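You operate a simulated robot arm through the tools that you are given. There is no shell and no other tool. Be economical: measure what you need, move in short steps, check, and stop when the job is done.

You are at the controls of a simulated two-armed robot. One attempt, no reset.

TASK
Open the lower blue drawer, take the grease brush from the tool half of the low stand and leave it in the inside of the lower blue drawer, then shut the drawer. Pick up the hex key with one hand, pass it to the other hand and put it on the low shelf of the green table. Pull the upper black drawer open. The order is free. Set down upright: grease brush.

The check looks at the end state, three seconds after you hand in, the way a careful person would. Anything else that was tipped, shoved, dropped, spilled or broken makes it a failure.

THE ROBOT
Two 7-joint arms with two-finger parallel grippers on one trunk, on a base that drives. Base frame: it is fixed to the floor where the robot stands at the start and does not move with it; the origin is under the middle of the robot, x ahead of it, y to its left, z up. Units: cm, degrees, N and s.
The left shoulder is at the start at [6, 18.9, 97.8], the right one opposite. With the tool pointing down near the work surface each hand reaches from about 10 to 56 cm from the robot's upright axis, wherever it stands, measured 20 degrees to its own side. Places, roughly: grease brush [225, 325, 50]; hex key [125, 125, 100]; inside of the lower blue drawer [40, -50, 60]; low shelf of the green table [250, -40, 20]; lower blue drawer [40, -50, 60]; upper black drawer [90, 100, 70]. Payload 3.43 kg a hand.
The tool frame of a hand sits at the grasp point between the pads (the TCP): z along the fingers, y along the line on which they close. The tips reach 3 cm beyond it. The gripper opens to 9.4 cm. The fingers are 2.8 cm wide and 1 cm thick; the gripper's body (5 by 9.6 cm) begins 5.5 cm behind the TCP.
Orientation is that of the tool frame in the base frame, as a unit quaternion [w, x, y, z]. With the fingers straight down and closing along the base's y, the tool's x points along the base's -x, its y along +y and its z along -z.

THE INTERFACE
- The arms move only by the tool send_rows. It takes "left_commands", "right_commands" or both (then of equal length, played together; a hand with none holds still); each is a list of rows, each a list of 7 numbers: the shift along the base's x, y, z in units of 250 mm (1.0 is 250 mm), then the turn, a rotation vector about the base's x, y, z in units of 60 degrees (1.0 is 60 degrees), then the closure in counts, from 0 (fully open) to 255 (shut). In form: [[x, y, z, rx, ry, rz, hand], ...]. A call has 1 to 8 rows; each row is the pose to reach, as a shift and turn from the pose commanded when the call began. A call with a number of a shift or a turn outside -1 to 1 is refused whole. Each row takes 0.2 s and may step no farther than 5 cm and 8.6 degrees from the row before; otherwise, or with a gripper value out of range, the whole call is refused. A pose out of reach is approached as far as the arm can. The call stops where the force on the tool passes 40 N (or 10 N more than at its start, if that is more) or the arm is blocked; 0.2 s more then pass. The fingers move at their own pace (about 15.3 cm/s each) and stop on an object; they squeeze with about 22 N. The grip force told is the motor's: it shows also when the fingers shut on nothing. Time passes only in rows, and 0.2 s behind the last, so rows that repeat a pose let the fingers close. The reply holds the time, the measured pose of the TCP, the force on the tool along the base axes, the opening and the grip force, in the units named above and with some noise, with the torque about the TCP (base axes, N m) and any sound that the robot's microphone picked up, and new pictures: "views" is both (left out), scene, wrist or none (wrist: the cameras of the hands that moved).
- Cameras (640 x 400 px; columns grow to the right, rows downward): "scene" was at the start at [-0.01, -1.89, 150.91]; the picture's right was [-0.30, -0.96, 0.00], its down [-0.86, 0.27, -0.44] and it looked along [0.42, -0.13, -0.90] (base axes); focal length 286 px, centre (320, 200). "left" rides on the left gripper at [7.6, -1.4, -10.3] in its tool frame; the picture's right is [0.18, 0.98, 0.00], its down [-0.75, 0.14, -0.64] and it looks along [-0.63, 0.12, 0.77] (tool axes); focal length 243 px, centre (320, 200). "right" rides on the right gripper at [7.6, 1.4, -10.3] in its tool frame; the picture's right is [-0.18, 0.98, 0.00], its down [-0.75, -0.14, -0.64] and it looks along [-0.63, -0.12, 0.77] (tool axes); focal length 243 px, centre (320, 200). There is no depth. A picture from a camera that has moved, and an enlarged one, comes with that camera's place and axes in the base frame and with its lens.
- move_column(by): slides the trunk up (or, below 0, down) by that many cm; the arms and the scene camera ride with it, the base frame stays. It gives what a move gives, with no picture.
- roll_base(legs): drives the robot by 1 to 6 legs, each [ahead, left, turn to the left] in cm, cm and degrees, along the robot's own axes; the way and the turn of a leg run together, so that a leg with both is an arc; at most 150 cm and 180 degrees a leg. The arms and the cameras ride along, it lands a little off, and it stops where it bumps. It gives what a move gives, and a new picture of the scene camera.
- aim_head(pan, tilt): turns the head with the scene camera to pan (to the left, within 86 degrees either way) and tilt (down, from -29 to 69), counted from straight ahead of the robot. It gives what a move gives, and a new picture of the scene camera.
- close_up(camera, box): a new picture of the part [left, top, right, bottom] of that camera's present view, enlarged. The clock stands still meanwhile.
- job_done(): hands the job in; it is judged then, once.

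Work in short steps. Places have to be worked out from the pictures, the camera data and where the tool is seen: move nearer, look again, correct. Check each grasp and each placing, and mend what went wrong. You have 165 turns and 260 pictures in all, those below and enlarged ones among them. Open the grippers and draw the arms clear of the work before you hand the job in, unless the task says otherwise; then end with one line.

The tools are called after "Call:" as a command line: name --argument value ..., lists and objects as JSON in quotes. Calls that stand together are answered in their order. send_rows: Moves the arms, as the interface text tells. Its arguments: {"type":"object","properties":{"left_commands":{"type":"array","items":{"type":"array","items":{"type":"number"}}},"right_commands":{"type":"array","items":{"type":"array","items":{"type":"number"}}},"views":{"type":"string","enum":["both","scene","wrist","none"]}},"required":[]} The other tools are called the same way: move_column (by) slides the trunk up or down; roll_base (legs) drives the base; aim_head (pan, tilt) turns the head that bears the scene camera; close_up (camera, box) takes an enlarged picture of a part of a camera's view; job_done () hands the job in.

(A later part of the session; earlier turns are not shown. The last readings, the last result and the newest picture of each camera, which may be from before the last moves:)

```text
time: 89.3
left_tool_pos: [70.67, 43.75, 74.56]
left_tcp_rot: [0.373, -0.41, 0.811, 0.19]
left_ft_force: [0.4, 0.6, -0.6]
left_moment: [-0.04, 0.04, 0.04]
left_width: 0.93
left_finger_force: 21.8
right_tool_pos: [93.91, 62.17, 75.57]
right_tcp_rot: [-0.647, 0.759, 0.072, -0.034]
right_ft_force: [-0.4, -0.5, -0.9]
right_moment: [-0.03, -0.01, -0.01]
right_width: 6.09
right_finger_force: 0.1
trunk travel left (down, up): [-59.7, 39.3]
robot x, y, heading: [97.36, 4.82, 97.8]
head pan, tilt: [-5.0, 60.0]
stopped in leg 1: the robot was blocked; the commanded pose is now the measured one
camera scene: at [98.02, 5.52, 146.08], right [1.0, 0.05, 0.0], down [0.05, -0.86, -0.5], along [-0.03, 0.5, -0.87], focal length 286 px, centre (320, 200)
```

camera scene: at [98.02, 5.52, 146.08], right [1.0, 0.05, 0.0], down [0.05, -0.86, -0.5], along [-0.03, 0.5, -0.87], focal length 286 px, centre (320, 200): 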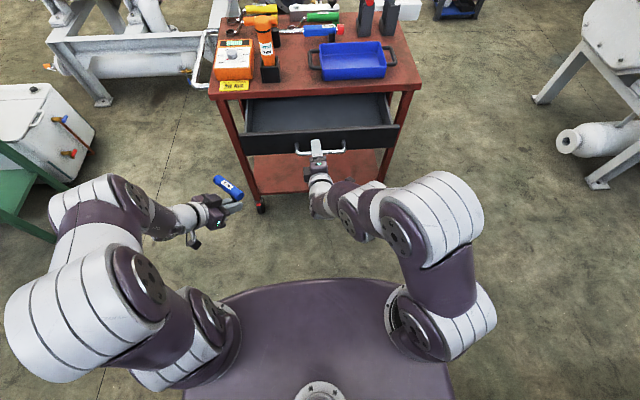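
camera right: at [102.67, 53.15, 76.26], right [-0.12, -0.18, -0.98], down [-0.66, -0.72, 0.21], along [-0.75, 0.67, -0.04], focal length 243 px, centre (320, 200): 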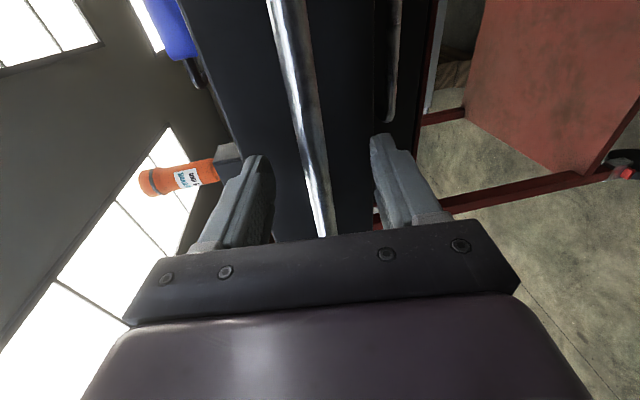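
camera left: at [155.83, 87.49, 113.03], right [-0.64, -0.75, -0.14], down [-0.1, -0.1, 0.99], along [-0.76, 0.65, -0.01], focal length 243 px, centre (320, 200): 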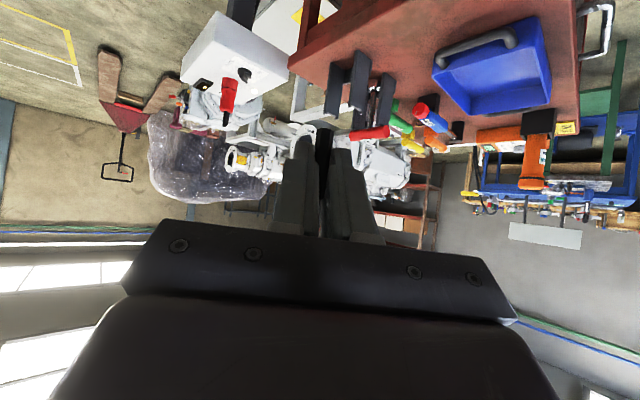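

The bench blocks the base. I'll tilt the fingers down about the bar (steeper pitch suits a nearer wrist) and retract up and back.

Call:
send_rows --right_commands '[[0, 0, 0.01, -0.128, -0.018, 0, 140], [0, 0, 0.018, -0.256, -0.036, 0, 140], [0, 0, 0.025, -0.384, -0.054, 0, 140], [0, -0.005, 0.03, -0.512, -0.072, 0, 140]]' --views "wrist"

```text
time: 90.3
left_tool_pos: [70.52, 43.77, 74.55]
left_tcp_rot: [0.374, -0.41, 0.81, 0.189]
left_ft_force: [0.6, 0.3, -0.6]
left_moment: [-0.03, -0.01, -0.03]
left_width: 0.95
left_finger_force: 22.1
right_tool_pos: [93.8, 61.9, 76.42]
right_tcp_rot: [-0.417, 0.904, 0.085, -0.023]
right_ft_force: [-0.3, 0.7, -0.1]
right_moment: [-0.02, 0.02, 0.01]
right_width: 4.24
right_finger_force: 0.1
trunk travel left (down, up): [-59.7, 39.3]
robot x, y, heading: [97.27, 4.81, 98.0]
head pan, tilt: [-5.0, 60.0]
camera right: at [102.75, 54.66, 82.24], right [-0.05, -0.66, -0.75], down [-0.69, -0.52, 0.5], along [-0.72, 0.54, -0.43], focal length 243 px, centre (320, 200)
```

right: 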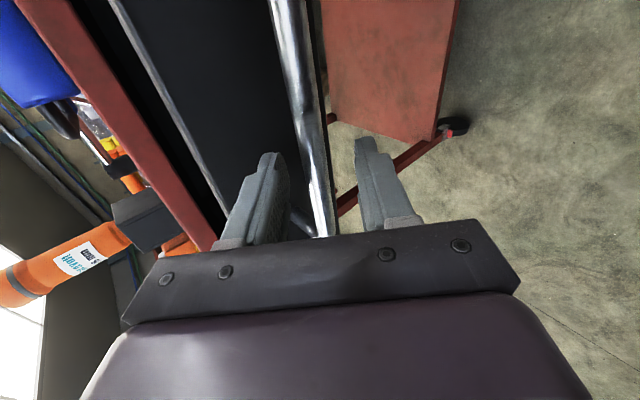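

That worked. Retract along the finger axis.

Call:
send_rows --right_commands '[[0.011, -0.07, 0.07, 0, 0, 0, 140], [0.022, -0.14, 0.14, 0, 0, 0, 140], [0.03, -0.2, 0.22, -0.08, -0.012, 0, 140], [0.03, -0.24, 0.32, -0.16, -0.024, 0, 140]]' --views "wrist"

```text
time: 91.3
left_tool_pos: [70.58, 43.73, 74.41]
left_tcp_rot: [0.375, -0.409, 0.81, 0.189]
left_ft_force: [-0.2, 0.7, 0.6]
left_moment: [0.0, 0.02, 0.0]
left_width: 0.93
left_finger_force: 21.7
right_tool_pos: [94.81, 55.68, 84.45]
right_tcp_rot: [-0.339, 0.937, 0.087, -0.018]
right_ft_force: [0.0, 0.5, -0.2]
right_moment: [-0.02, -0.02, -0.02]
right_width: 4.26
right_finger_force: 0.0
trunk travel left (down, up): [-59.7, 39.3]
robot x, y, heading: [97.25, 5.08, 98.0]
head pan, tilt: [-5.0, 60.0]
camera right: at [103.51, 49.45, 91.59], right [-0.03, -0.77, -0.63], down [-0.7, -0.43, 0.57], along [-0.71, 0.46, -0.53], focal length 243 px, centre (320, 200)
```

right: 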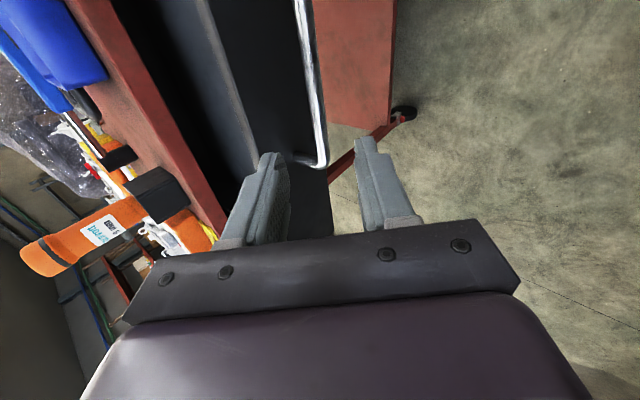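

Clear of the drawer. Raise the trunk and drive to the green table's front.

Call:
move_column --by 30

Call:
roll_base --legs '[[0, -40, 0], [25, 0, 0], [0, -100, 0]]'

Call:
aim_head --pan -60 --tilt 30

```text
time: 94.3
left_tool_pos: [70.73, 43.72, 104.48]
left_tcp_rot: [0.374, -0.409, 0.811, 0.188]
left_ft_force: [0.7, -0.6, 0.5]
left_moment: [-0.06, -0.01, 0.03]
left_width: 0.94
left_finger_force: 22.2
right_tool_pos: [94.83, 55.8, 114.49]
right_tcp_rot: [-0.34, 0.936, 0.088, -0.02]
right_ft_force: [0.7, 0.0, 0.3]
right_moment: [0.02, 0.01, 0.01]
right_width: 4.23
right_finger_force: 0.1
trunk travel left (down, up): [-89.7, 9.3]
robot x, y, heading: [97.51, 5.03, 98.0]
head pan, tilt: [-5.0, 60.0]
```

```text
time: 96.2
left_tool_pos: [97.32, 47.97, 104.68]
left_tcp_rot: [0.374, -0.396, 0.818, 0.183]
left_ft_force: [0.2, 0.0, 0.5]
left_moment: [-0.02, 0.06, -0.03]
left_width: 0.9
left_finger_force: 22.2
right_tool_pos: [121.93, 59.27, 114.34]
right_tcp_rot: [-0.34, 0.937, 0.072, -0.016]
right_ft_force: [1.2, -0.2, -0.2]
right_moment: [-0.01, 0.03, 0.03]
right_width: 4.23
right_finger_force: 0.2
trunk travel left (down, up): [-89.7, 9.3]
robot x, y, heading: [122.32, 8.29, 96.1]
head pan, tilt: [-5.0, 60.0]
stopped in leg 1: the robot was blocked; the commanded pose is now the measured one
camera scene: at [123.7, 8.96, 176.07], right [1.0, 0.02, 0.0], down [0.01, -0.87, -0.5], along [-0.01, 0.5, -0.87], focal length 286 px, centre (320, 200)
```

scene: 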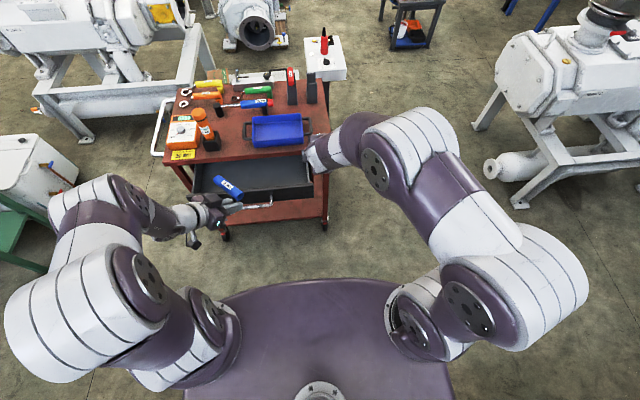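

```text
time: 97.4
left_tool_pos: [96.9, 47.93, 104.47]
left_tcp_rot: [0.377, -0.395, 0.817, 0.183]
left_ft_force: [0.4, 0.1, 0.2]
left_moment: [0.0, 0.02, 0.04]
left_width: 0.93
left_finger_force: 22.0
right_tool_pos: [121.53, 59.29, 114.37]
right_tcp_rot: [-0.341, 0.937, 0.072, -0.015]
right_ft_force: [-1.5, 0.7, -0.7]
right_moment: [-0.01, -0.04, -0.02]
right_width: 4.25
right_finger_force: 0.1
trunk travel left (down, up): [-89.7, 9.3]
robot x, y, heading: [122.36, 8.38, 96.2]
head pan, tilt: [-60.0, 30.0]
camera scene: at [130.53, 7.71, 180.28], right [0.59, -0.81, 0.0], down [-0.4, -0.3, -0.87], along [0.7, 0.51, -0.5], focal length 286 px, centre (320, 200)
```

scene: 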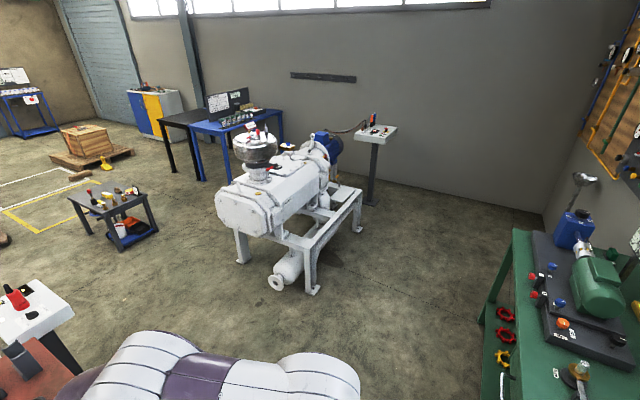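

Blocked by the bench edge; move ahead 20 cm first, then right.

Call:
roll_base --legs '[[22, 0, 0], [0, -120, 0]]'

Call:
aim_head --pan -86 --tilt 55

```text
time: 98.3
left_tool_pos: [96.58, 49.69, 104.51]
left_tcp_rot: [0.378, -0.396, 0.817, 0.183]
left_ft_force: [-0.5, -0.1, -0.5]
left_moment: [0.01, 0.01, 0.0]
left_width: 0.92
left_finger_force: 22.4
right_tool_pos: [121.27, 61.07, 114.64]
right_tcp_rot: [-0.341, 0.937, 0.073, -0.015]
right_ft_force: [1.4, 0.6, -0.8]
right_moment: [0.03, 0.01, -0.02]
right_width: 4.25
right_finger_force: 0.0
trunk travel left (down, up): [-89.7, 9.3]
robot x, y, heading: [122.37, 10.56, 96.3]
head pan, tilt: [-60.0, 30.0]
stopped in leg 1: the robot was blocked; the commanded pose is now the measured one
camera scene: at [130.15, 9.21, 180.29], right [0.59, -0.81, 0.0], down [-0.4, -0.29, -0.87], along [0.7, 0.51, -0.5], focal length 286 px, centre (320, 200)
```

scene: 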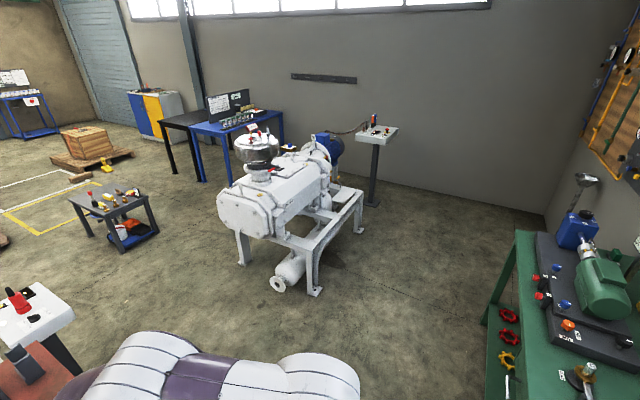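

```text
time: 99.2
left_tool_pos: [96.59, 50.1, 104.47]
left_tcp_rot: [0.376, -0.396, 0.817, 0.183]
left_ft_force: [-0.3, 0.6, 0.6]
left_moment: [0.0, 0.01, -0.02]
left_width: 0.92
left_finger_force: 22.3
right_tool_pos: [121.16, 61.42, 114.51]
right_tcp_rot: [-0.34, 0.938, 0.073, -0.015]
right_ft_force: [-0.3, -0.3, 0.4]
right_moment: [-0.01, 0.02, -0.03]
right_width: 4.21
right_finger_force: 0.0
trunk travel left (down, up): [-89.7, 9.3]
robot x, y, heading: [122.29, 10.52, 96.4]
head pan, tilt: [-85.9, 55.0]
camera scene: at [129.92, 5.77, 176.69], right [0.18, -0.98, 0.0], down [-0.81, -0.15, -0.57], along [0.57, 0.1, -0.82], focal length 286 px, centre (320, 200)
```

scene: 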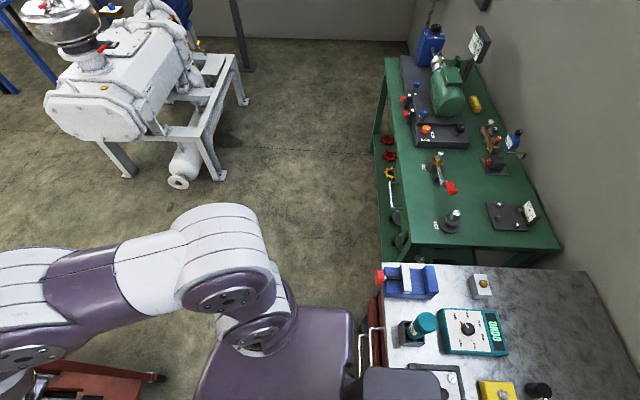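

Blocked in both directions; look around the base to find the contact.

Call:
aim_head --pan -60 --tilt 69

Call:
aim_head --pan 30 --tilt 65

```text
time: 100.1
left_tool_pos: [96.61, 50.08, 104.5]
left_tcp_rot: [0.378, -0.396, 0.817, 0.182]
left_ft_force: [0.4, 0.0, -0.7]
left_moment: [-0.02, -0.03, 0.01]
left_width: 0.94
left_finger_force: 21.9
right_tool_pos: [121.23, 61.42, 114.42]
right_tcp_rot: [-0.34, 0.937, 0.073, -0.014]
right_ft_force: [-0.3, -0.6, 0.0]
right_moment: [-0.03, -0.01, -0.01]
right_width: 4.24
right_finger_force: 0.0
trunk travel left (down, up): [-89.7, 9.3]
robot x, y, heading: [121.89, 10.32, 96.1]
head pan, tilt: [-60.0, 68.8]
camera scene: at [127.34, 7.73, 175.14], right [0.59, -0.81, 0.0], down [-0.75, -0.55, -0.36], along [0.29, 0.21, -0.93], focal length 286 px, centre (320, 200)
```

scene: 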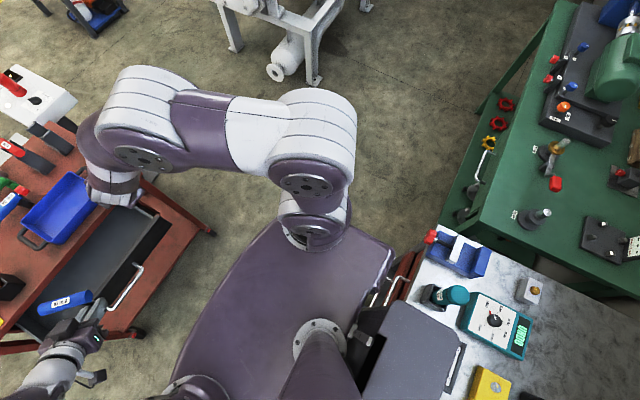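

```text
time: 101.8
left_tool_pos: [96.78, 50.16, 104.5]
left_tcp_rot: [0.377, -0.396, 0.817, 0.182]
left_ft_force: [0.6, 0.0, 0.5]
left_moment: [-0.04, 0.03, 0.0]
left_width: 0.94
left_finger_force: 22.1
right_tool_pos: [121.19, 61.45, 114.44]
right_tcp_rot: [-0.34, 0.937, 0.073, -0.014]
right_ft_force: [0.4, 0.4, 0.2]
right_moment: [0.01, -0.02, -0.03]
right_width: 4.25
right_finger_force: 0.0
trunk travel left (down, up): [-89.7, 9.3]
robot x, y, heading: [122.35, 10.51, 96.1]
head pan, tilt: [30.0, 65.0]
camera scene: at [119.25, 9.33, 175.52], right [0.81, 0.59, 0.0], down [0.53, -0.73, -0.42], along [-0.25, 0.34, -0.91], focal length 286 px, centre (320, 200)
```

scene: 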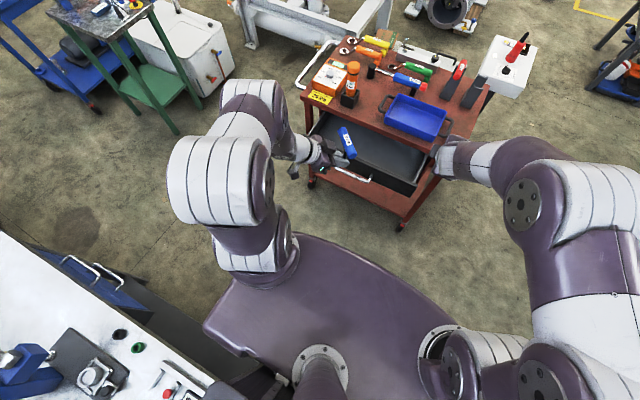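

Probably the base's rear right corner rests against the red drawer's handle. Shift left a bit, then ahead.

Call:
roll_base --legs '[[0, 6, 0], [15, 0, 0]]'

```text
time: 103.7
left_tool_pos: [89.14, 64.23, 104.63]
left_tcp_rot: [0.378, -0.395, 0.817, 0.183]
left_ft_force: [0.8, -0.9, -0.1]
left_moment: [-0.01, 0.02, -0.06]
left_width: 0.96
left_finger_force: 22.2
right_tool_pos: [113.82, 75.21, 114.51]
right_tcp_rot: [-0.341, 0.937, 0.073, -0.014]
right_ft_force: [0.1, -1.0, 0.0]
right_moment: [0.0, -0.03, -0.01]
right_width: 4.2
right_finger_force: 0.1
trunk travel left (down, up): [-89.7, 9.3]
robot x, y, heading: [114.21, 24.63, 96.0]
head pan, tilt: [30.0, 65.0]
camera scene: at [111.74, 23.16, 175.52], right [0.81, 0.59, 0.0], down [0.53, -0.73, -0.42], along [-0.25, 0.34, -0.91], focal length 286 px, centre (320, 200)
```

scene: 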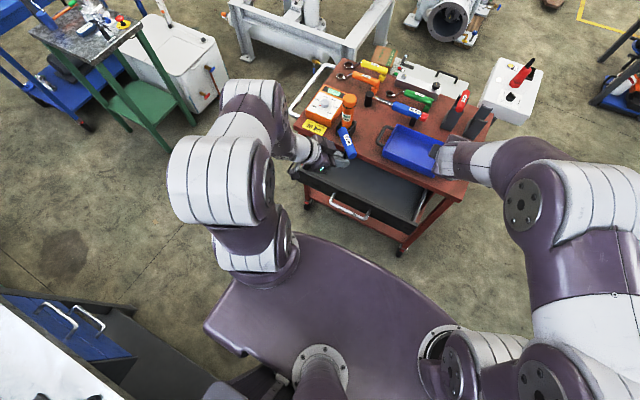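

Call:
roll_base --legs '[[0, -70, 0], [5, -60, 0]]'

Call:
aim_head --pan -86 --tilt 50

```text
time: 110.5
left_tool_pos: [216.67, 82.5, 104.46]
left_tcp_rot: [0.376, -0.397, 0.817, 0.182]
left_ft_force: [-0.5, 0.3, -1.1]
left_moment: [-0.03, -0.02, -0.02]
left_width: 0.94
left_finger_force: 21.8
right_tool_pos: [241.05, 93.85, 114.39]
right_tcp_rot: [-0.34, 0.937, 0.074, -0.015]
right_ft_force: [-0.5, -0.8, 0.1]
right_moment: [-0.02, -0.01, 0.0]
right_width: 4.21
right_finger_force: 0.1
trunk travel left (down, up): [-89.7, 9.3]
robot x, y, heading: [241.99, 42.99, 96.1]
head pan, tilt: [30.0, 65.0]
camera scene: at [239.25, 41.83, 175.52], right [0.81, 0.59, 0.0], down [0.54, -0.73, -0.42], along [-0.25, 0.34, -0.91], focal length 286 px, centre (320, 200)
```

scene: 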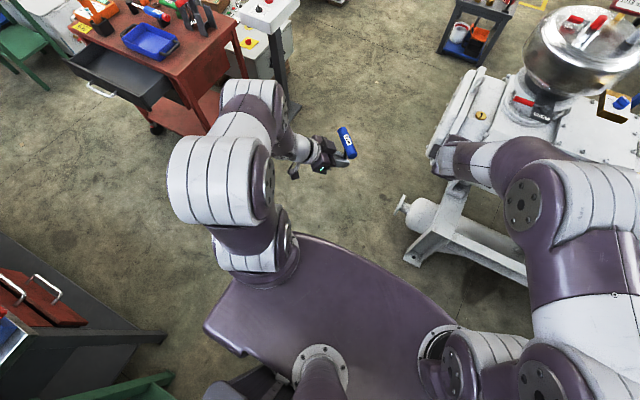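

```text
time: 112.4
left_tool_pos: [216.62, 82.6, 104.44]
left_tcp_rot: [0.377, -0.398, 0.817, 0.182]
left_ft_force: [-0.3, 0.3, -0.2]
left_moment: [-0.02, 0.03, -0.01]
left_width: 0.97
left_finger_force: 21.8
right_tool_pos: [241.14, 93.92, 114.36]
right_tcp_rot: [-0.34, 0.937, 0.073, -0.014]
right_ft_force: [-0.4, -0.5, 0.0]
right_moment: [-0.01, -0.01, -0.03]
right_width: 4.24
right_finger_force: 0.0
trunk travel left (down, up): [-89.7, 9.3]
robot x, y, heading: [242.22, 42.87, 96.4]
head pan, tilt: [-85.9, 50.0]
camera scene: at [250.51, 38.33, 177.33], right [0.18, -0.98, 0.0], down [-0.75, -0.14, -0.64], along [0.63, 0.11, -0.77], focal length 286 px, centre (320, 200)
```

scene: 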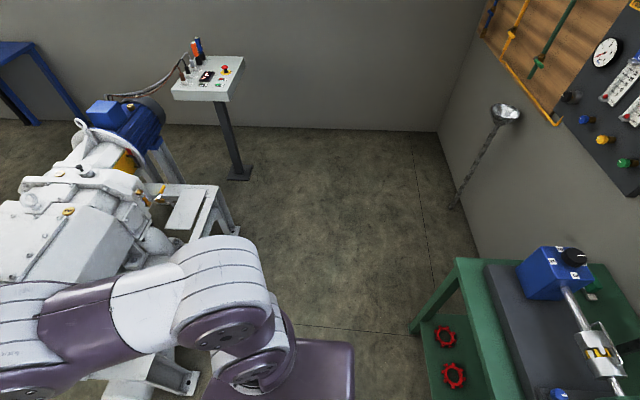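

Turn left ~173° to face the green table (-y); the right arm swings away from the pump.

Call:
roll_base --legs '[[0, 0, 90], [0, 0, 83]]'

Call:
aim_head --pan 0 --tilt 50

```text
time: 120.1
left_tool_pos: [261.45, -0.11, 104.55]
left_tcp_rot: [0.152, 0.846, 0.332, -0.39]
left_ft_force: [-0.4, -0.7, 0.0]
left_moment: [0.0, -0.01, -0.01]
left_width: 0.93
left_finger_force: 22.2
right_tool_pos: [235.34, -7.63, 114.41]
right_tcp_rot: [-0.012, 0.0, 0.94, -0.341]
right_ft_force: [0.4, 0.3, 0.2]
right_moment: [0.01, 0.01, 0.03]
right_width: 4.27
right_finger_force: 0.1
trunk travel left (down, up): [-89.7, 9.3]
robot x, y, heading: [242.54, 43.29, -92.5]
head pan, tilt: [-85.9, 50.0]
camera scene: at [234.88, 48.66, 177.33], right [-0.02, 1.0, 0.0], down [0.77, 0.02, -0.64], along [-0.64, -0.02, -0.77], focal length 286 px, centre (320, 200)
```

scene: 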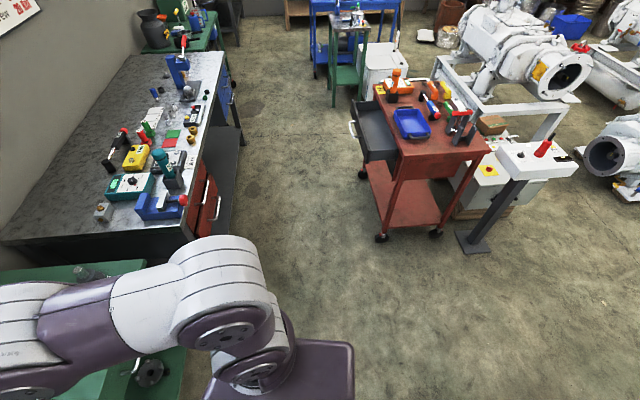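

```text
time: 121.7
left_tool_pos: [261.38, -0.21, 104.44]
left_tcp_rot: [0.154, 0.844, 0.333, -0.39]
left_ft_force: [1.4, -0.9, 0.6]
left_moment: [0.01, -0.03, 0.0]
left_width: 0.97
left_finger_force: 22.0
right_tool_pos: [235.46, -7.56, 114.36]
right_tcp_rot: [-0.011, 0.0, 0.94, -0.341]
right_ft_force: [0.4, -0.5, 0.1]
right_moment: [0.02, -0.02, 0.02]
right_width: 4.25
right_finger_force: 0.1
trunk travel left (down, up): [-89.7, 9.3]
robot x, y, heading: [242.62, 42.92, -92.3]
head pan, tilt: [0.0, 50.0]
camera scene: at [242.22, 41.16, 177.33], right [-1.0, 0.05, 0.0], down [0.04, 0.77, -0.64], along [-0.03, -0.64, -0.77], focal length 286 px, centre (320, 200)
```

scene: 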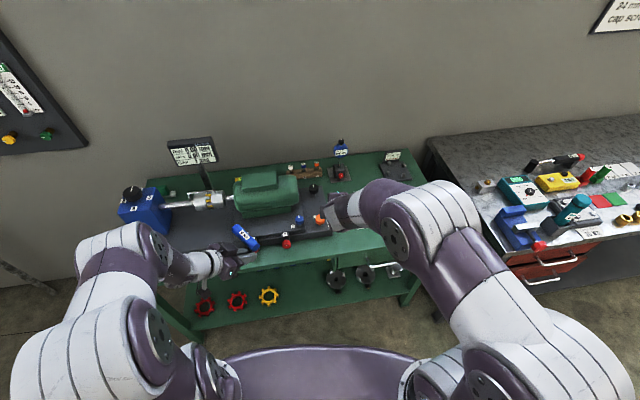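

The low shelf is open at the front with free space near (248,-22,20). To lay the key flat I need the left hand rolled 180° about its finger axis; do it in free air in 60° parts.

Call:
send_rows --left_commands '[[0, 0, 0.02, 0.07, 0.065, 0.081, 255], [0, 0, 0.04, 0.139, 0.13, 0.162, 255], [0, 0, 0.06, 0.209, 0.194, 0.243, 255], [0, 0, 0.08, 0.278, 0.259, 0.324, 255], [0, 0, 0.08, 0.348, 0.324, 0.405, 255], [0, 0, 0.08, 0.418, 0.389, 0.486, 255], [0, 0, 0.08, 0.487, 0.453, 0.567, 255], [0, 0, 0.08, 0.557, 0.518, 0.648, 255]]' --views "scene"

```text
time: 123.5
left_tool_pos: [261.32, -0.02, 106.49]
left_tcp_rot: [-0.063, 0.565, 0.711, -0.414]
left_ft_force: [0.0, 0.4, -0.3]
left_moment: [0.06, 0.03, 0.01]
left_width: 0.94
left_finger_force: 22.3
right_tool_pos: [235.48, -7.44, 114.41]
right_tcp_rot: [-0.012, -0.001, 0.94, -0.341]
right_ft_force: [0.8, -1.2, -0.3]
right_moment: [-0.03, 0.02, -0.03]
right_width: 4.24
right_finger_force: 0.1
trunk travel left (down, up): [-89.7, 9.3]
robot x, y, heading: [242.46, 42.58, -92.7]
head pan, tilt: [0.0, 50.0]
camera scene: at [242.24, 41.14, 177.33], right [-1.0, 0.05, 0.0], down [0.04, 0.77, -0.64], along [-0.03, -0.64, -0.77], focal length 286 px, centre (320, 200)
```

scene: 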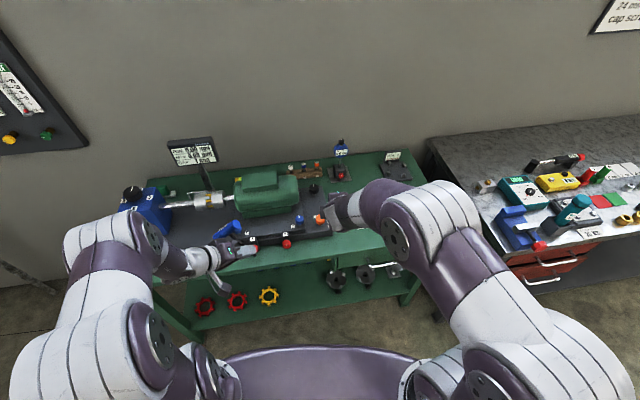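

Call:
send_rows --left_commands '[[0, 0, 0, 0.07, 0.065, 0.081, 255], [0, 0, 0, 0.139, 0.13, 0.162, 255], [0, 0, 0, 0.209, 0.194, 0.243, 255], [0, 0, 0, 0.278, 0.259, 0.324, 255], [0, 0, 0, 0.348, 0.324, 0.405, 255], [0, 0, 0, 0.418, 0.389, 0.486, 255], [0, 0, 0, 0.487, 0.453, 0.567, 255], [0, 0, 0, 0.557, 0.518, 0.648, 255]]' --views "none"

Call:
send_rows --left_commands '[[0, 0, 0, 0.07, 0.065, 0.081, 255], [0, 0, 0, 0.139, 0.13, 0.162, 255], [0, 0, 0, 0.209, 0.194, 0.243, 255], [0, 0, 0, 0.278, 0.259, 0.324, 255], [0, 0, 0, 0.348, 0.324, 0.405, 255], [0, 0, 0, 0.418, 0.389, 0.486, 255], [0, 0, 0, 0.487, 0.453, 0.567, 255], [0, 0, 0, 0.557, 0.518, 0.648, 255]]' --views "both"

```text
time: 125.3
left_tool_pos: [261.34, -0.24, 106.49]
left_tcp_rot: [-0.262, 0.135, 0.898, -0.327]
left_ft_force: [0.2, -1.1, 0.7]
left_moment: [0.0, 0.08, 0.01]
left_width: 0.93
left_finger_force: 22.2
right_tool_pos: [235.45, -7.56, 114.37]
right_tcp_rot: [-0.013, -0.001, 0.94, -0.34]
right_ft_force: [-0.1, -0.1, -0.7]
right_moment: [-0.01, 0.0, -0.03]
right_width: 4.23
right_finger_force: 0.1
trunk travel left (down, up): [-89.7, 9.3]
robot x, y, heading: [242.12, 42.66, -92.7]
head pan, tilt: [0.0, 50.0]
```

```text
time: 127.1
left_tool_pos: [261.39, -0.16, 106.52]
left_tcp_rot: [-0.391, -0.331, 0.845, -0.153]
left_ft_force: [-0.7, 0.5, 0.3]
left_moment: [-0.05, 0.08, 0.01]
left_width: 0.93
left_finger_force: 22.2
right_tool_pos: [235.43, -7.53, 114.36]
right_tcp_rot: [-0.011, -0.001, 0.94, -0.341]
right_ft_force: [0.1, -0.1, -0.7]
right_moment: [0.04, 0.0, -0.03]
right_width: 4.26
right_finger_force: 0.1
trunk travel left (down, up): [-89.7, 9.3]
robot x, y, heading: [242.51, 43.05, -92.8]
head pan, tilt: [0.0, 50.0]
camera scene: at [242.23, 41.15, 177.33], right [-1.0, 0.05, 0.0], down [0.04, 0.77, -0.64], along [-0.03, -0.64, -0.77], focal length 286 px, centre (320, 200)
camera left: at [264.56, 0.92, 119.0], right [-0.76, 0.64, 0.14], down [0.62, 0.77, -0.16], along [-0.21, -0.03, -0.98], focal length 243 px, centre (320, 200)
```

scene: 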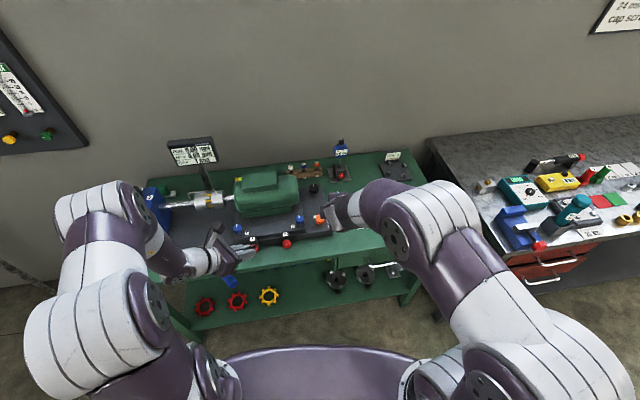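
left: 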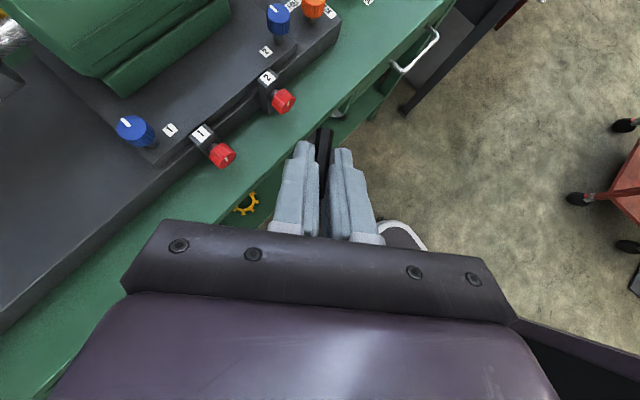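

The roll worked: key now forward with the camera on top. Retract the right hand (pointing down) from above the table before lowering.

Call:
send_rows --right_commands '[[0, 0.1, 0, 0.12, 0, 0, 140], [0, 0.2, 0, 0.24, 0, 0, 140], [0, 0.3, 0, 0.36, 0, 0, 140], [0, 0.4, 0, 0.48, 0, 0, 140], [0, 0.5, 0, 0.6, 0, 0, 140], [0, 0.6, 0, 0.72, 0, 0, 140], [-0.04, 0.7, 0, 0.83, 0, 0, 140]]' --left_commands '[[0, 0, 0, 0.019, -0.02, 0, 255], [0, 0, 0, 0.038, -0.04, 0, 255], [0, 0, 0, 0.057, -0.06, 0, 255], [0, 0, 0, 0.076, -0.081, 0, 255], [0, 0, 0, 0.095, -0.1, 0, 255], [0, 0, 0, 0.114, -0.122, 0, 255], [0, 0, 0, 0.114, -0.122, 0, 255]]' --views "scene"

```text
time: 128.7
left_tool_pos: [261.37, -0.07, 106.49]
left_tcp_rot: [-0.315, -0.344, 0.876, -0.125]
left_ft_force: [-0.4, 0.0, 0.7]
left_moment: [-0.05, 0.05, 0.01]
left_width: 0.93
left_finger_force: 22.1
right_tool_pos: [234.47, 10.15, 114.74]
right_tcp_rot: [-0.01, -0.006, 0.996, 0.088]
right_ft_force: [0.2, 0.1, -0.6]
right_moment: [-0.01, 0.01, 0.02]
right_width: 4.24
right_finger_force: 0.1
trunk travel left (down, up): [-89.7, 9.3]
robot x, y, heading: [242.3, 42.76, -92.5]
head pan, tilt: [0.0, 50.0]
camera scene: at [242.15, 41.21, 177.33], right [-1.0, 0.05, 0.0], down [0.04, 0.77, -0.64], along [-0.03, -0.64, -0.77], focal length 286 px, centre (320, 200)
```

scene: 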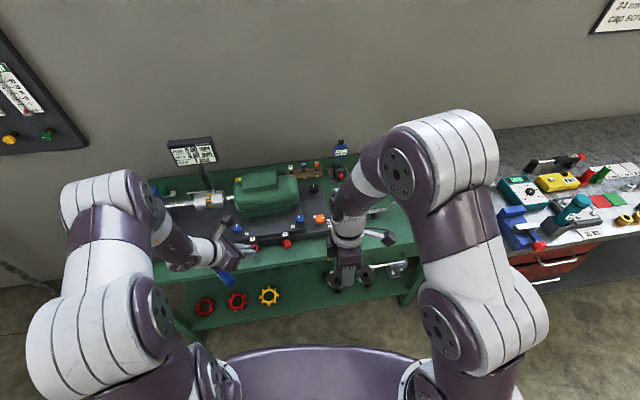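

Back 6 cm for elbow clearance, then lower the trunk.

Call:
roll_base --legs '[[-6, 0, 0]]'

Call:
move_column --by -35

Call:
aim_head --pan 5 --tilt 48

```text
time: 129.7
left_tool_pos: [261.65, 5.35, 106.29]
left_tcp_rot: [-0.315, -0.344, 0.876, -0.122]
left_ft_force: [0.0, -1.0, 0.0]
left_moment: [-0.03, 0.09, 0.01]
left_width: 0.94
left_finger_force: 22.3
right_tool_pos: [234.78, 15.42, 114.48]
right_tcp_rot: [-0.009, -0.006, 0.996, 0.091]
right_ft_force: [-0.2, -0.2, -0.6]
right_moment: [0.04, 0.0, 0.01]
right_width: 4.25
right_finger_force: 0.1
trunk travel left (down, up): [-89.7, 9.3]
robot x, y, heading: [242.43, 48.97, -92.7]
head pan, tilt: [0.0, 50.0]
camera scene: at [242.5, 46.3, 177.31], right [-1.0, 0.05, 0.0], down [0.04, 0.77, -0.64], along [-0.03, -0.64, -0.77], focal length 286 px, centre (320, 200)
```

scene: 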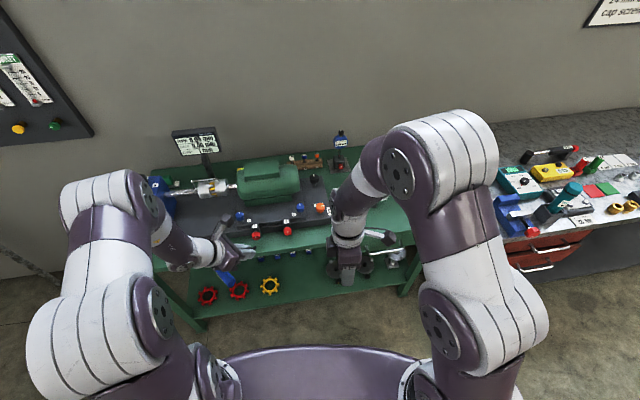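

```text
time: 133.1
left_tool_pos: [261.74, 5.86, 71.55]
left_tcp_rot: [-0.315, -0.344, 0.876, -0.124]
left_ft_force: [-0.5, 0.5, 0.2]
left_moment: [-0.05, 0.08, 0.01]
left_width: 0.95
left_finger_force: 21.8
right_tool_pos: [234.84, 15.9, 79.63]
right_tcp_rot: [-0.011, -0.006, 0.996, 0.087]
right_ft_force: [0.1, -0.1, 0.0]
right_moment: [-0.02, -0.01, -0.02]
right_width: 4.25
right_finger_force: 0.0
trunk travel left (down, up): [-54.7, 44.3]
robot x, y, heading: [242.6, 48.86, -92.7]
head pan, tilt: [0.0, 50.0]
```

```text
time: 133.8
left_tool_pos: [261.65, 5.85, 71.53]
left_tcp_rot: [-0.315, -0.343, 0.876, -0.123]
left_ft_force: [-0.4, -0.4, -0.5]
left_moment: [-0.04, 0.06, 0.0]
left_width: 0.94
left_finger_force: 22.3
right_tool_pos: [234.76, 15.87, 79.68]
right_tcp_rot: [-0.011, -0.006, 0.996, 0.088]
right_ft_force: [0.0, 0.3, 0.8]
right_moment: [0.02, 0.01, -0.02]
right_width: 4.22
right_finger_force: 0.1
trunk travel left (down, up): [-54.7, 44.3]
robot x, y, heading: [242.75, 48.52, -92.7]
head pan, tilt: [5.0, 48.0]
camera scene: at [243.18, 46.92, 142.6], right [-1.0, -0.04, 0.0], down [-0.03, 0.74, -0.67], along [0.03, -0.67, -0.74], focal length 286 px, centre (320, 200)
```

scene: 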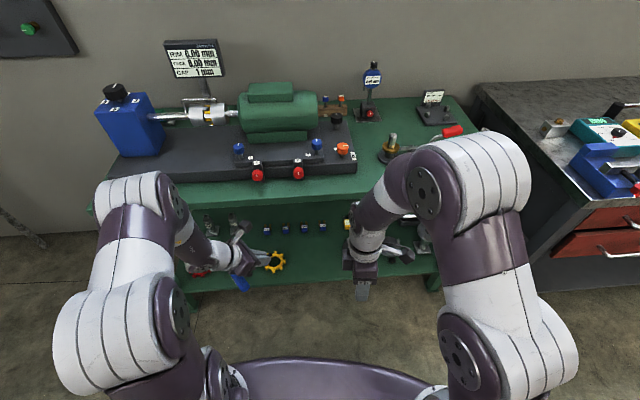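

Clear. Lower another 40 cm.

Call:
move_column --by -40

Call:
aim_head --pan 5 --tilt 40

Call:
send_rows --left_commands '[[0, 0, 0, 0, 0, 0, 255]]' --views "wrist"

```text
time: 137.6
left_tool_pos: [261.67, 5.83, 31.56]
left_tcp_rot: [-0.315, -0.343, 0.876, -0.124]
left_ft_force: [0.1, -0.2, 0.4]
left_moment: [-0.05, 0.06, 0.0]
left_width: 0.94
left_finger_force: 22.8
right_tool_pos: [234.74, 15.79, 39.73]
right_tcp_rot: [-0.01, -0.005, 0.996, 0.088]
right_ft_force: [-0.1, -0.8, -0.6]
right_moment: [0.01, -0.01, 0.01]
right_width: 4.24
right_finger_force: 0.0
trunk travel left (down, up): [-14.7, 84.3]
robot x, y, heading: [242.59, 48.7, -92.5]
head pan, tilt: [5.0, 48.0]
```

```text
time: 138.3
left_tool_pos: [261.58, 5.77, 31.35]
left_tcp_rot: [-0.315, -0.344, 0.876, -0.124]
left_ft_force: [0.4, 0.6, 0.6]
left_moment: [-0.07, 0.04, -0.03]
left_width: 0.95
left_finger_force: 22.0
right_tool_pos: [234.72, 15.94, 39.67]
right_tcp_rot: [-0.01, -0.005, 0.996, 0.087]
right_ft_force: [-0.1, 0.2, 0.2]
right_moment: [0.02, 0.0, -0.01]
right_width: 4.26
right_finger_force: 0.1
trunk travel left (down, up): [-14.7, 84.3]
robot x, y, heading: [242.37, 48.81, -92.7]
head pan, tilt: [5.0, 40.0]
camera scene: at [243.21, 46.31, 103.75], right [-1.0, -0.04, 0.0], down [-0.03, 0.64, -0.77], along [0.03, -0.76, -0.64], focal length 286 px, centre (320, 200)
```

scene: 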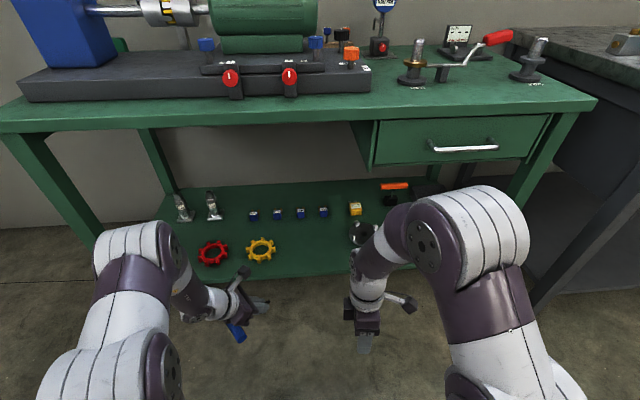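

```text
time: 138.7
left_tool_pos: [261.67, 5.73, 31.38]
left_tcp_rot: [-0.316, -0.343, 0.876, -0.123]
left_ft_force: [-0.1, 0.1, 0.5]
left_moment: [-0.02, 0.07, 0.0]
left_width: 0.96
left_finger_force: 21.9
right_tool_pos: [234.71, 15.84, 39.64]
right_tcp_rot: [-0.01, -0.005, 0.996, 0.088]
right_ft_force: [0.3, -0.6, -1.0]
right_moment: [-0.01, 0.04, 0.02]
right_width: 4.22
right_finger_force: 0.0
trunk travel left (down, up): [-14.7, 84.3]
robot x, y, heading: [242.37, 48.7, -92.6]
head pan, tilt: [5.0, 40.0]
camera left: at [263.2, 5.26, 44.24], right [-0.77, 0.62, 0.12], down [0.63, 0.78, 0.01], along [-0.08, 0.08, -0.99], focal length 243 px, centre (320, 200)
```

left: 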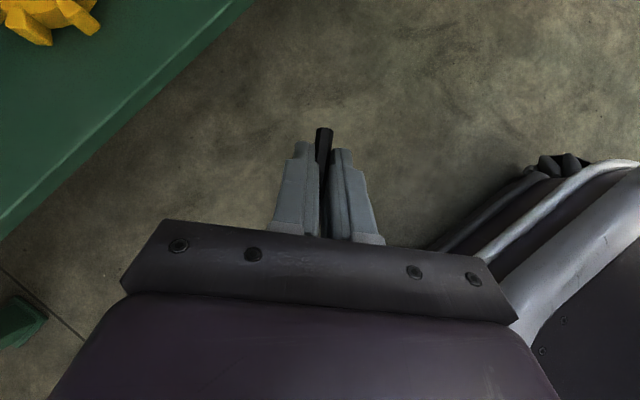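

Shelf is clear around (250,-26). Drive forward 14 cm, then extend the left hand over the shelf.

Call:
roll_base --legs '[[14, 0, 0]]'

Call:
send_rows --left_commands '[[-0.1, -0.13, 0, 0, 0, 0, 255], [-0.2, -0.26, 0, 0, 0, 0, 255], [-0.3, -0.4, 0, 0, 0, 0, 255], [-0.4, -0.52, 0, 0, 0, 0, 255], [-0.48, -0.66, 0, 0, 0, 0, 255]]' --views "both"

```text
time: 140.0
left_tool_pos: [260.84, -8.28, 31.38]
left_tcp_rot: [-0.315, -0.343, 0.876, -0.124]
left_ft_force: [-0.2, -1.2, -0.1]
left_moment: [-0.03, 0.07, 0.02]
left_width: 0.93
left_finger_force: 22.2
right_tool_pos: [233.88, 1.91, 39.73]
right_tcp_rot: [-0.011, -0.004, 0.996, 0.087]
right_ft_force: [0.0, 0.6, 0.4]
right_moment: [-0.01, 0.0, -0.01]
right_width: 4.24
right_finger_force: 0.0
trunk travel left (down, up): [-14.7, 84.3]
robot x, y, heading: [241.97, 34.81, -92.9]
head pan, tilt: [5.0, 40.0]
camera scene: at [242.54, 32.35, 103.75], right [-1.0, -0.04, 0.0], down [-0.03, 0.64, -0.77], along [0.03, -0.77, -0.64], focal length 286 px, centre (320, 200)
```

scene: 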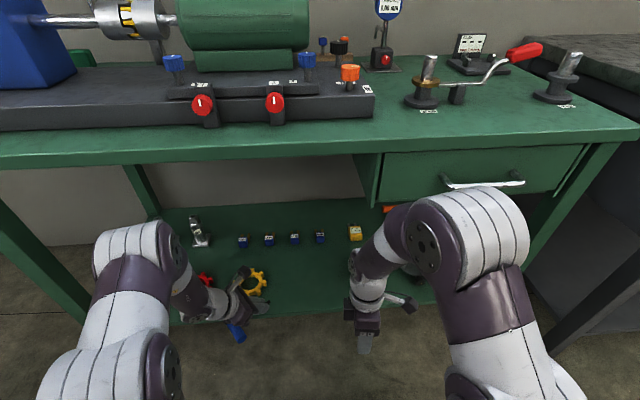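

```text
time: 141.2
left_tool_pos: [248.74, -25.09, 31.64]
left_tcp_rot: [-0.315, -0.343, 0.876, -0.123]
left_ft_force: [0.0, 0.6, 0.8]
left_moment: [-0.04, 0.03, -0.02]
left_width: 0.94
left_finger_force: 21.8
right_tool_pos: [234.05, 2.02, 39.69]
right_tcp_rot: [-0.011, -0.004, 0.996, 0.087]
right_ft_force: [0.1, -0.6, 0.6]
right_moment: [0.0, 0.02, 0.0]
right_width: 4.24
right_finger_force: 0.1
trunk travel left (down, up): [-14.7, 84.3]
robot x, y, heading: [241.86, 35.05, -92.5]
head pan, tilt: [5.0, 40.0]
camera scene: at [242.54, 32.33, 103.75], right [-1.0, -0.04, 0.0], down [-0.03, 0.64, -0.77], along [0.03, -0.77, -0.64], focal length 286 px, centre (320, 200)
camera left: at [250.2, -25.49, 44.48], right [-0.77, 0.63, 0.12], down [0.63, 0.78, 0.01], along [-0.08, 0.08, -0.99], focal length 243 px, centre (320, 200)
```

scene: 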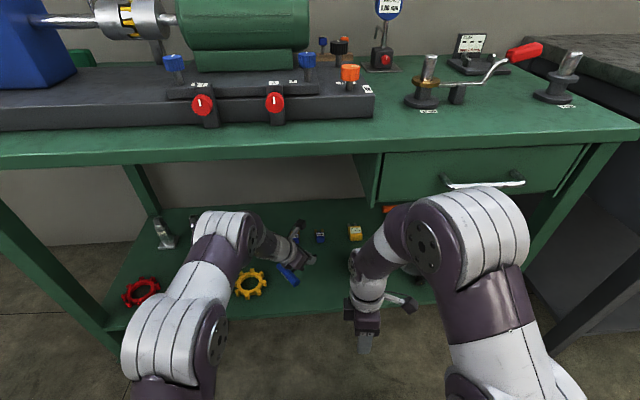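
left: 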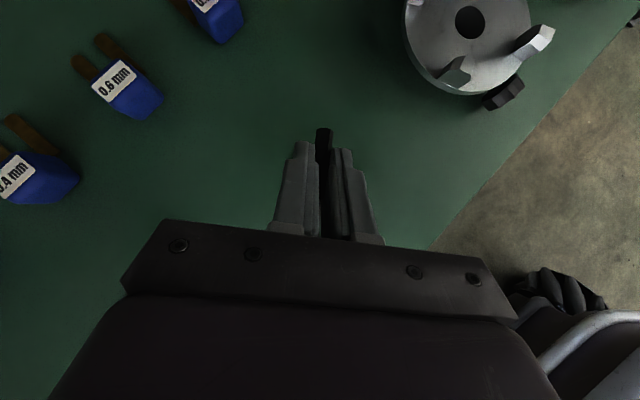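

Free shelf below. Lower in small steps watching force.

Call:
send_rows --left_commands '[[0, 0, -0.08, 0, 0, 0, 255], [0, 0, -0.16, 0, 0, 0, 255], [0, 0, -0.22, 0, 0, 0, 255], [0, 0, -0.26, 0, 0, 0, 255]]' --views "wrist"

```text
time: 142.2
left_tool_pos: [248.96, -24.85, 25.19]
left_tcp_rot: [-0.317, -0.342, 0.876, -0.127]
left_ft_force: [0.7, 3.4, 12.0]
left_moment: [0.07, 0.16, -0.17]
left_width: 0.95
left_finger_force: 22.4
right_tool_pos: [234.02, 1.95, 39.74]
right_tcp_rot: [-0.01, -0.004, 0.996, 0.086]
right_ft_force: [0.6, -0.3, 0.0]
right_moment: [0.01, 0.0, -0.01]
right_width: 4.23
right_finger_force: 0.0
trunk travel left (down, up): [-14.7, 84.3]
robot x, y, heading: [242.06, 35.09, -93.0]
head pan, tilt: [5.0, 40.0]
camera left: at [250.44, -25.36, 37.99], right [-0.77, 0.63, 0.11], down [0.63, 0.78, 0.01], along [-0.08, 0.08, -0.99], focal length 243 px, centre (320, 200)
```

left: 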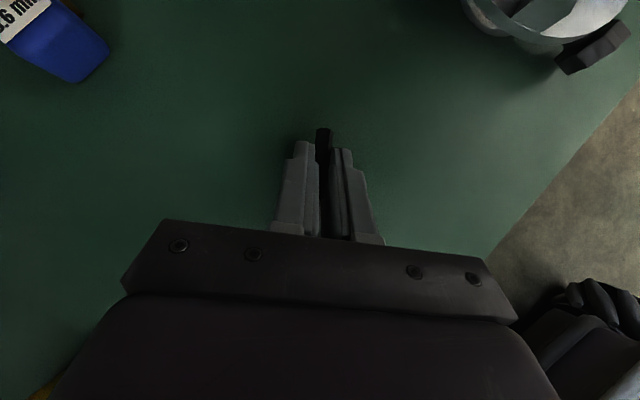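

Contact (12 N). Look closer from the scene camera.

Call:
close_up --camera "scene" --box '[220, 200, 380, 320]'

```text
3.33 times, centred on (300, 260) of scene
camera zoom: at [242.52, 32.46, 103.79], right [-1.0, -0.04, 0.0], down [-0.02, 0.64, -0.77], along [0.03, -0.77, -0.64], focal length 954 px, centre (387, 0)
```

zoom: 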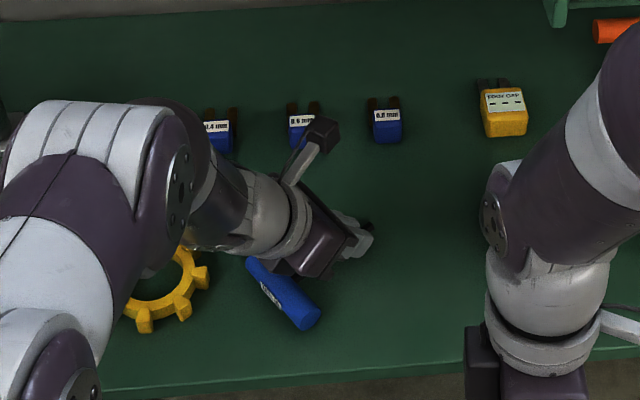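

Handle rests on the shelf. Open the fingers slightly.

Call:
send_rows --left_commands '[[0, 0, 0, 0, 0, 0, 220], [0, 0, 0, 0, 0, 0, 180], [0, 0, 0, 0, 0, 0, 160]]' --views "wrist"

```text
time: 143.0
left_tool_pos: [249.08, -24.88, 25.21]
left_tcp_rot: [-0.316, -0.342, 0.876, -0.126]
left_ft_force: [11.8, -8.5, 18.0]
left_moment: [-0.18, -0.08, 0.16]
left_width: 2.71
left_finger_force: 0.0
right_tool_pos: [234.04, 2.0, 39.67]
right_tcp_rot: [-0.01, -0.005, 0.996, 0.086]
right_ft_force: [0.3, 0.0, 0.2]
right_moment: [-0.01, 0.03, 0.02]
right_width: 4.24
right_finger_force: 0.0
trunk travel left (down, up): [-14.7, 84.3]
robot x, y, heading: [241.92, 35.16, -92.6]
head pan, tilt: [5.0, 40.0]
camera left: at [250.53, -25.38, 37.99], right [-0.77, 0.63, 0.11], down [0.63, 0.78, 0.01], along [-0.08, 0.08, -0.99], focal length 243 px, centre (320, 200)
```

left: 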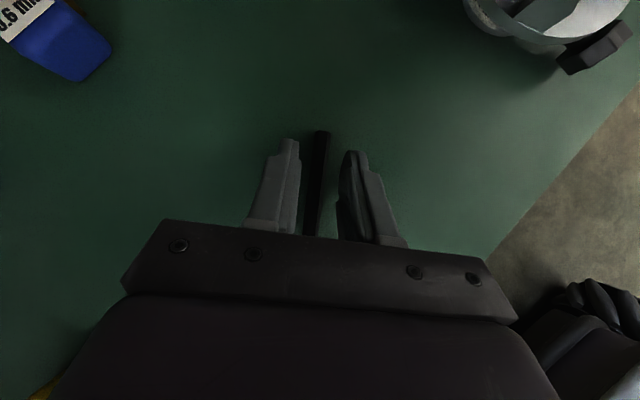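

Call:
send_rows --left_commands '[[0.005, 0.005, 0.06, 0, 0, 0, 160], [0.03, 0.03, 0.16, 0, 0, 0, 160], [0.08, 0.08, 0.28, 0, 0, 0, 160], [0.13, 0.15, 0.36, 0, 0, 0, 160]]' --views "both"

```text
time: 144.0
left_tool_pos: [252.21, -20.91, 33.96]
left_tcp_rot: [-0.316, -0.343, 0.876, -0.124]
left_ft_force: [0.3, 0.7, -0.4]
left_moment: [-0.01, 0.03, -0.01]
left_width: 3.48
left_finger_force: 0.1
right_tool_pos: [234.02, 2.04, 39.65]
right_tcp_rot: [-0.011, -0.005, 0.996, 0.086]
right_ft_force: [-0.5, -0.1, -0.4]
right_moment: [0.01, 0.01, -0.02]
right_width: 4.26
right_finger_force: 0.1
trunk travel left (down, up): [-14.7, 84.3]
robot x, y, heading: [242.13, 35.38, -92.8]
head pan, tilt: [5.0, 40.0]
camera scene: at [242.53, 32.34, 103.75], right [-1.0, -0.04, 0.0], down [-0.02, 0.64, -0.77], along [0.03, -0.77, -0.64], focal length 286 px, centre (320, 200)
camera left: at [253.74, -21.53, 46.7], right [-0.77, 0.63, 0.12], down [0.63, 0.77, 0.01], along [-0.08, 0.09, -0.99], focal length 243 px, centre (320, 200)
```

scene: 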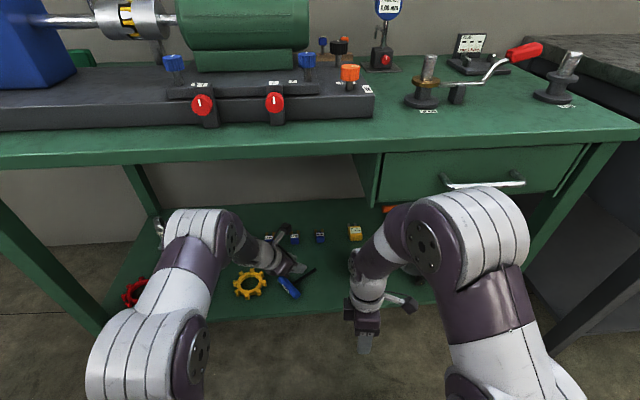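
left: 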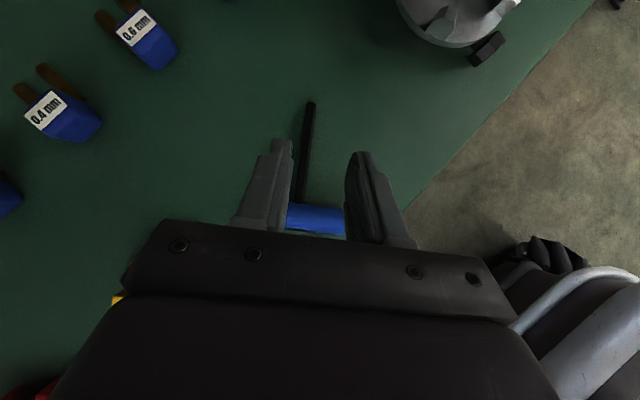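

Hex key lies flat on the low shelf. Withdraw the left hand and back off.

Call:
send_rows --left_commands '[[0.08, 0.12, 0.02, 0, 0, 0, 160], [0.16, 0.26, 0.02, 0, 0, 0, 160], [0.24, 0.4, 0.02, 0, 0, 0, 160], [0.32, 0.52, 0.02, 0, 0, 0, 160]]' --views "none"

Call:
roll_base --legs '[[-16, 0, 0]]'

Call:
move_column --by 55

```text
time: 145.0
left_tool_pos: [260.23, -7.85, 34.5]
left_tcp_rot: [-0.316, -0.343, 0.876, -0.124]
left_ft_force: [-0.4, 0.3, -0.1]
left_moment: [0.01, 0.01, 0.02]
left_width: 3.48
left_finger_force: 0.0
right_tool_pos: [234.01, 1.99, 39.62]
right_tcp_rot: [-0.01, -0.005, 0.996, 0.087]
right_ft_force: [-0.2, 0.0, -0.4]
right_moment: [0.01, -0.03, -0.01]
right_width: 4.24
right_finger_force: 0.3
trunk travel left (down, up): [-14.7, 84.3]
robot x, y, heading: [241.83, 35.15, -92.9]
head pan, tilt: [5.0, 40.0]
```

```text
time: 146.4
left_tool_pos: [260.93, 7.91, 34.54]
left_tcp_rot: [-0.316, -0.341, 0.877, -0.123]
left_ft_force: [-0.8, 0.2, -0.2]
left_moment: [-0.02, 0.0, 0.01]
left_width: 3.49
left_finger_force: 0.0
right_tool_pos: [234.58, 17.73, 39.81]
right_tcp_rot: [-0.01, -0.002, 0.996, 0.087]
right_ft_force: [-0.4, 0.5, 0.3]
right_moment: [-0.05, 0.0, 0.0]
right_width: 4.23
right_finger_force: 0.1
trunk travel left (down, up): [-14.7, 84.3]
robot x, y, heading: [242.65, 50.56, -93.0]
head pan, tilt: [5.0, 40.0]
camera scene: at [243.31, 48.01, 103.75], right [-1.0, -0.04, 0.0], down [-0.02, 0.64, -0.77], along [0.03, -0.77, -0.64], focal length 286 px, centre (320, 200)
```

scene: 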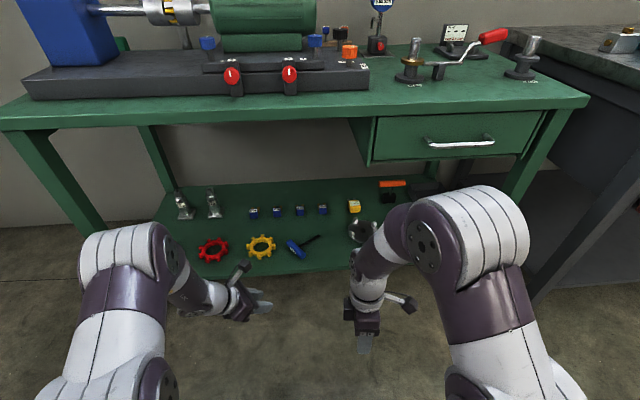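

```text
refused: 55 is not a number from -40 to 40
```

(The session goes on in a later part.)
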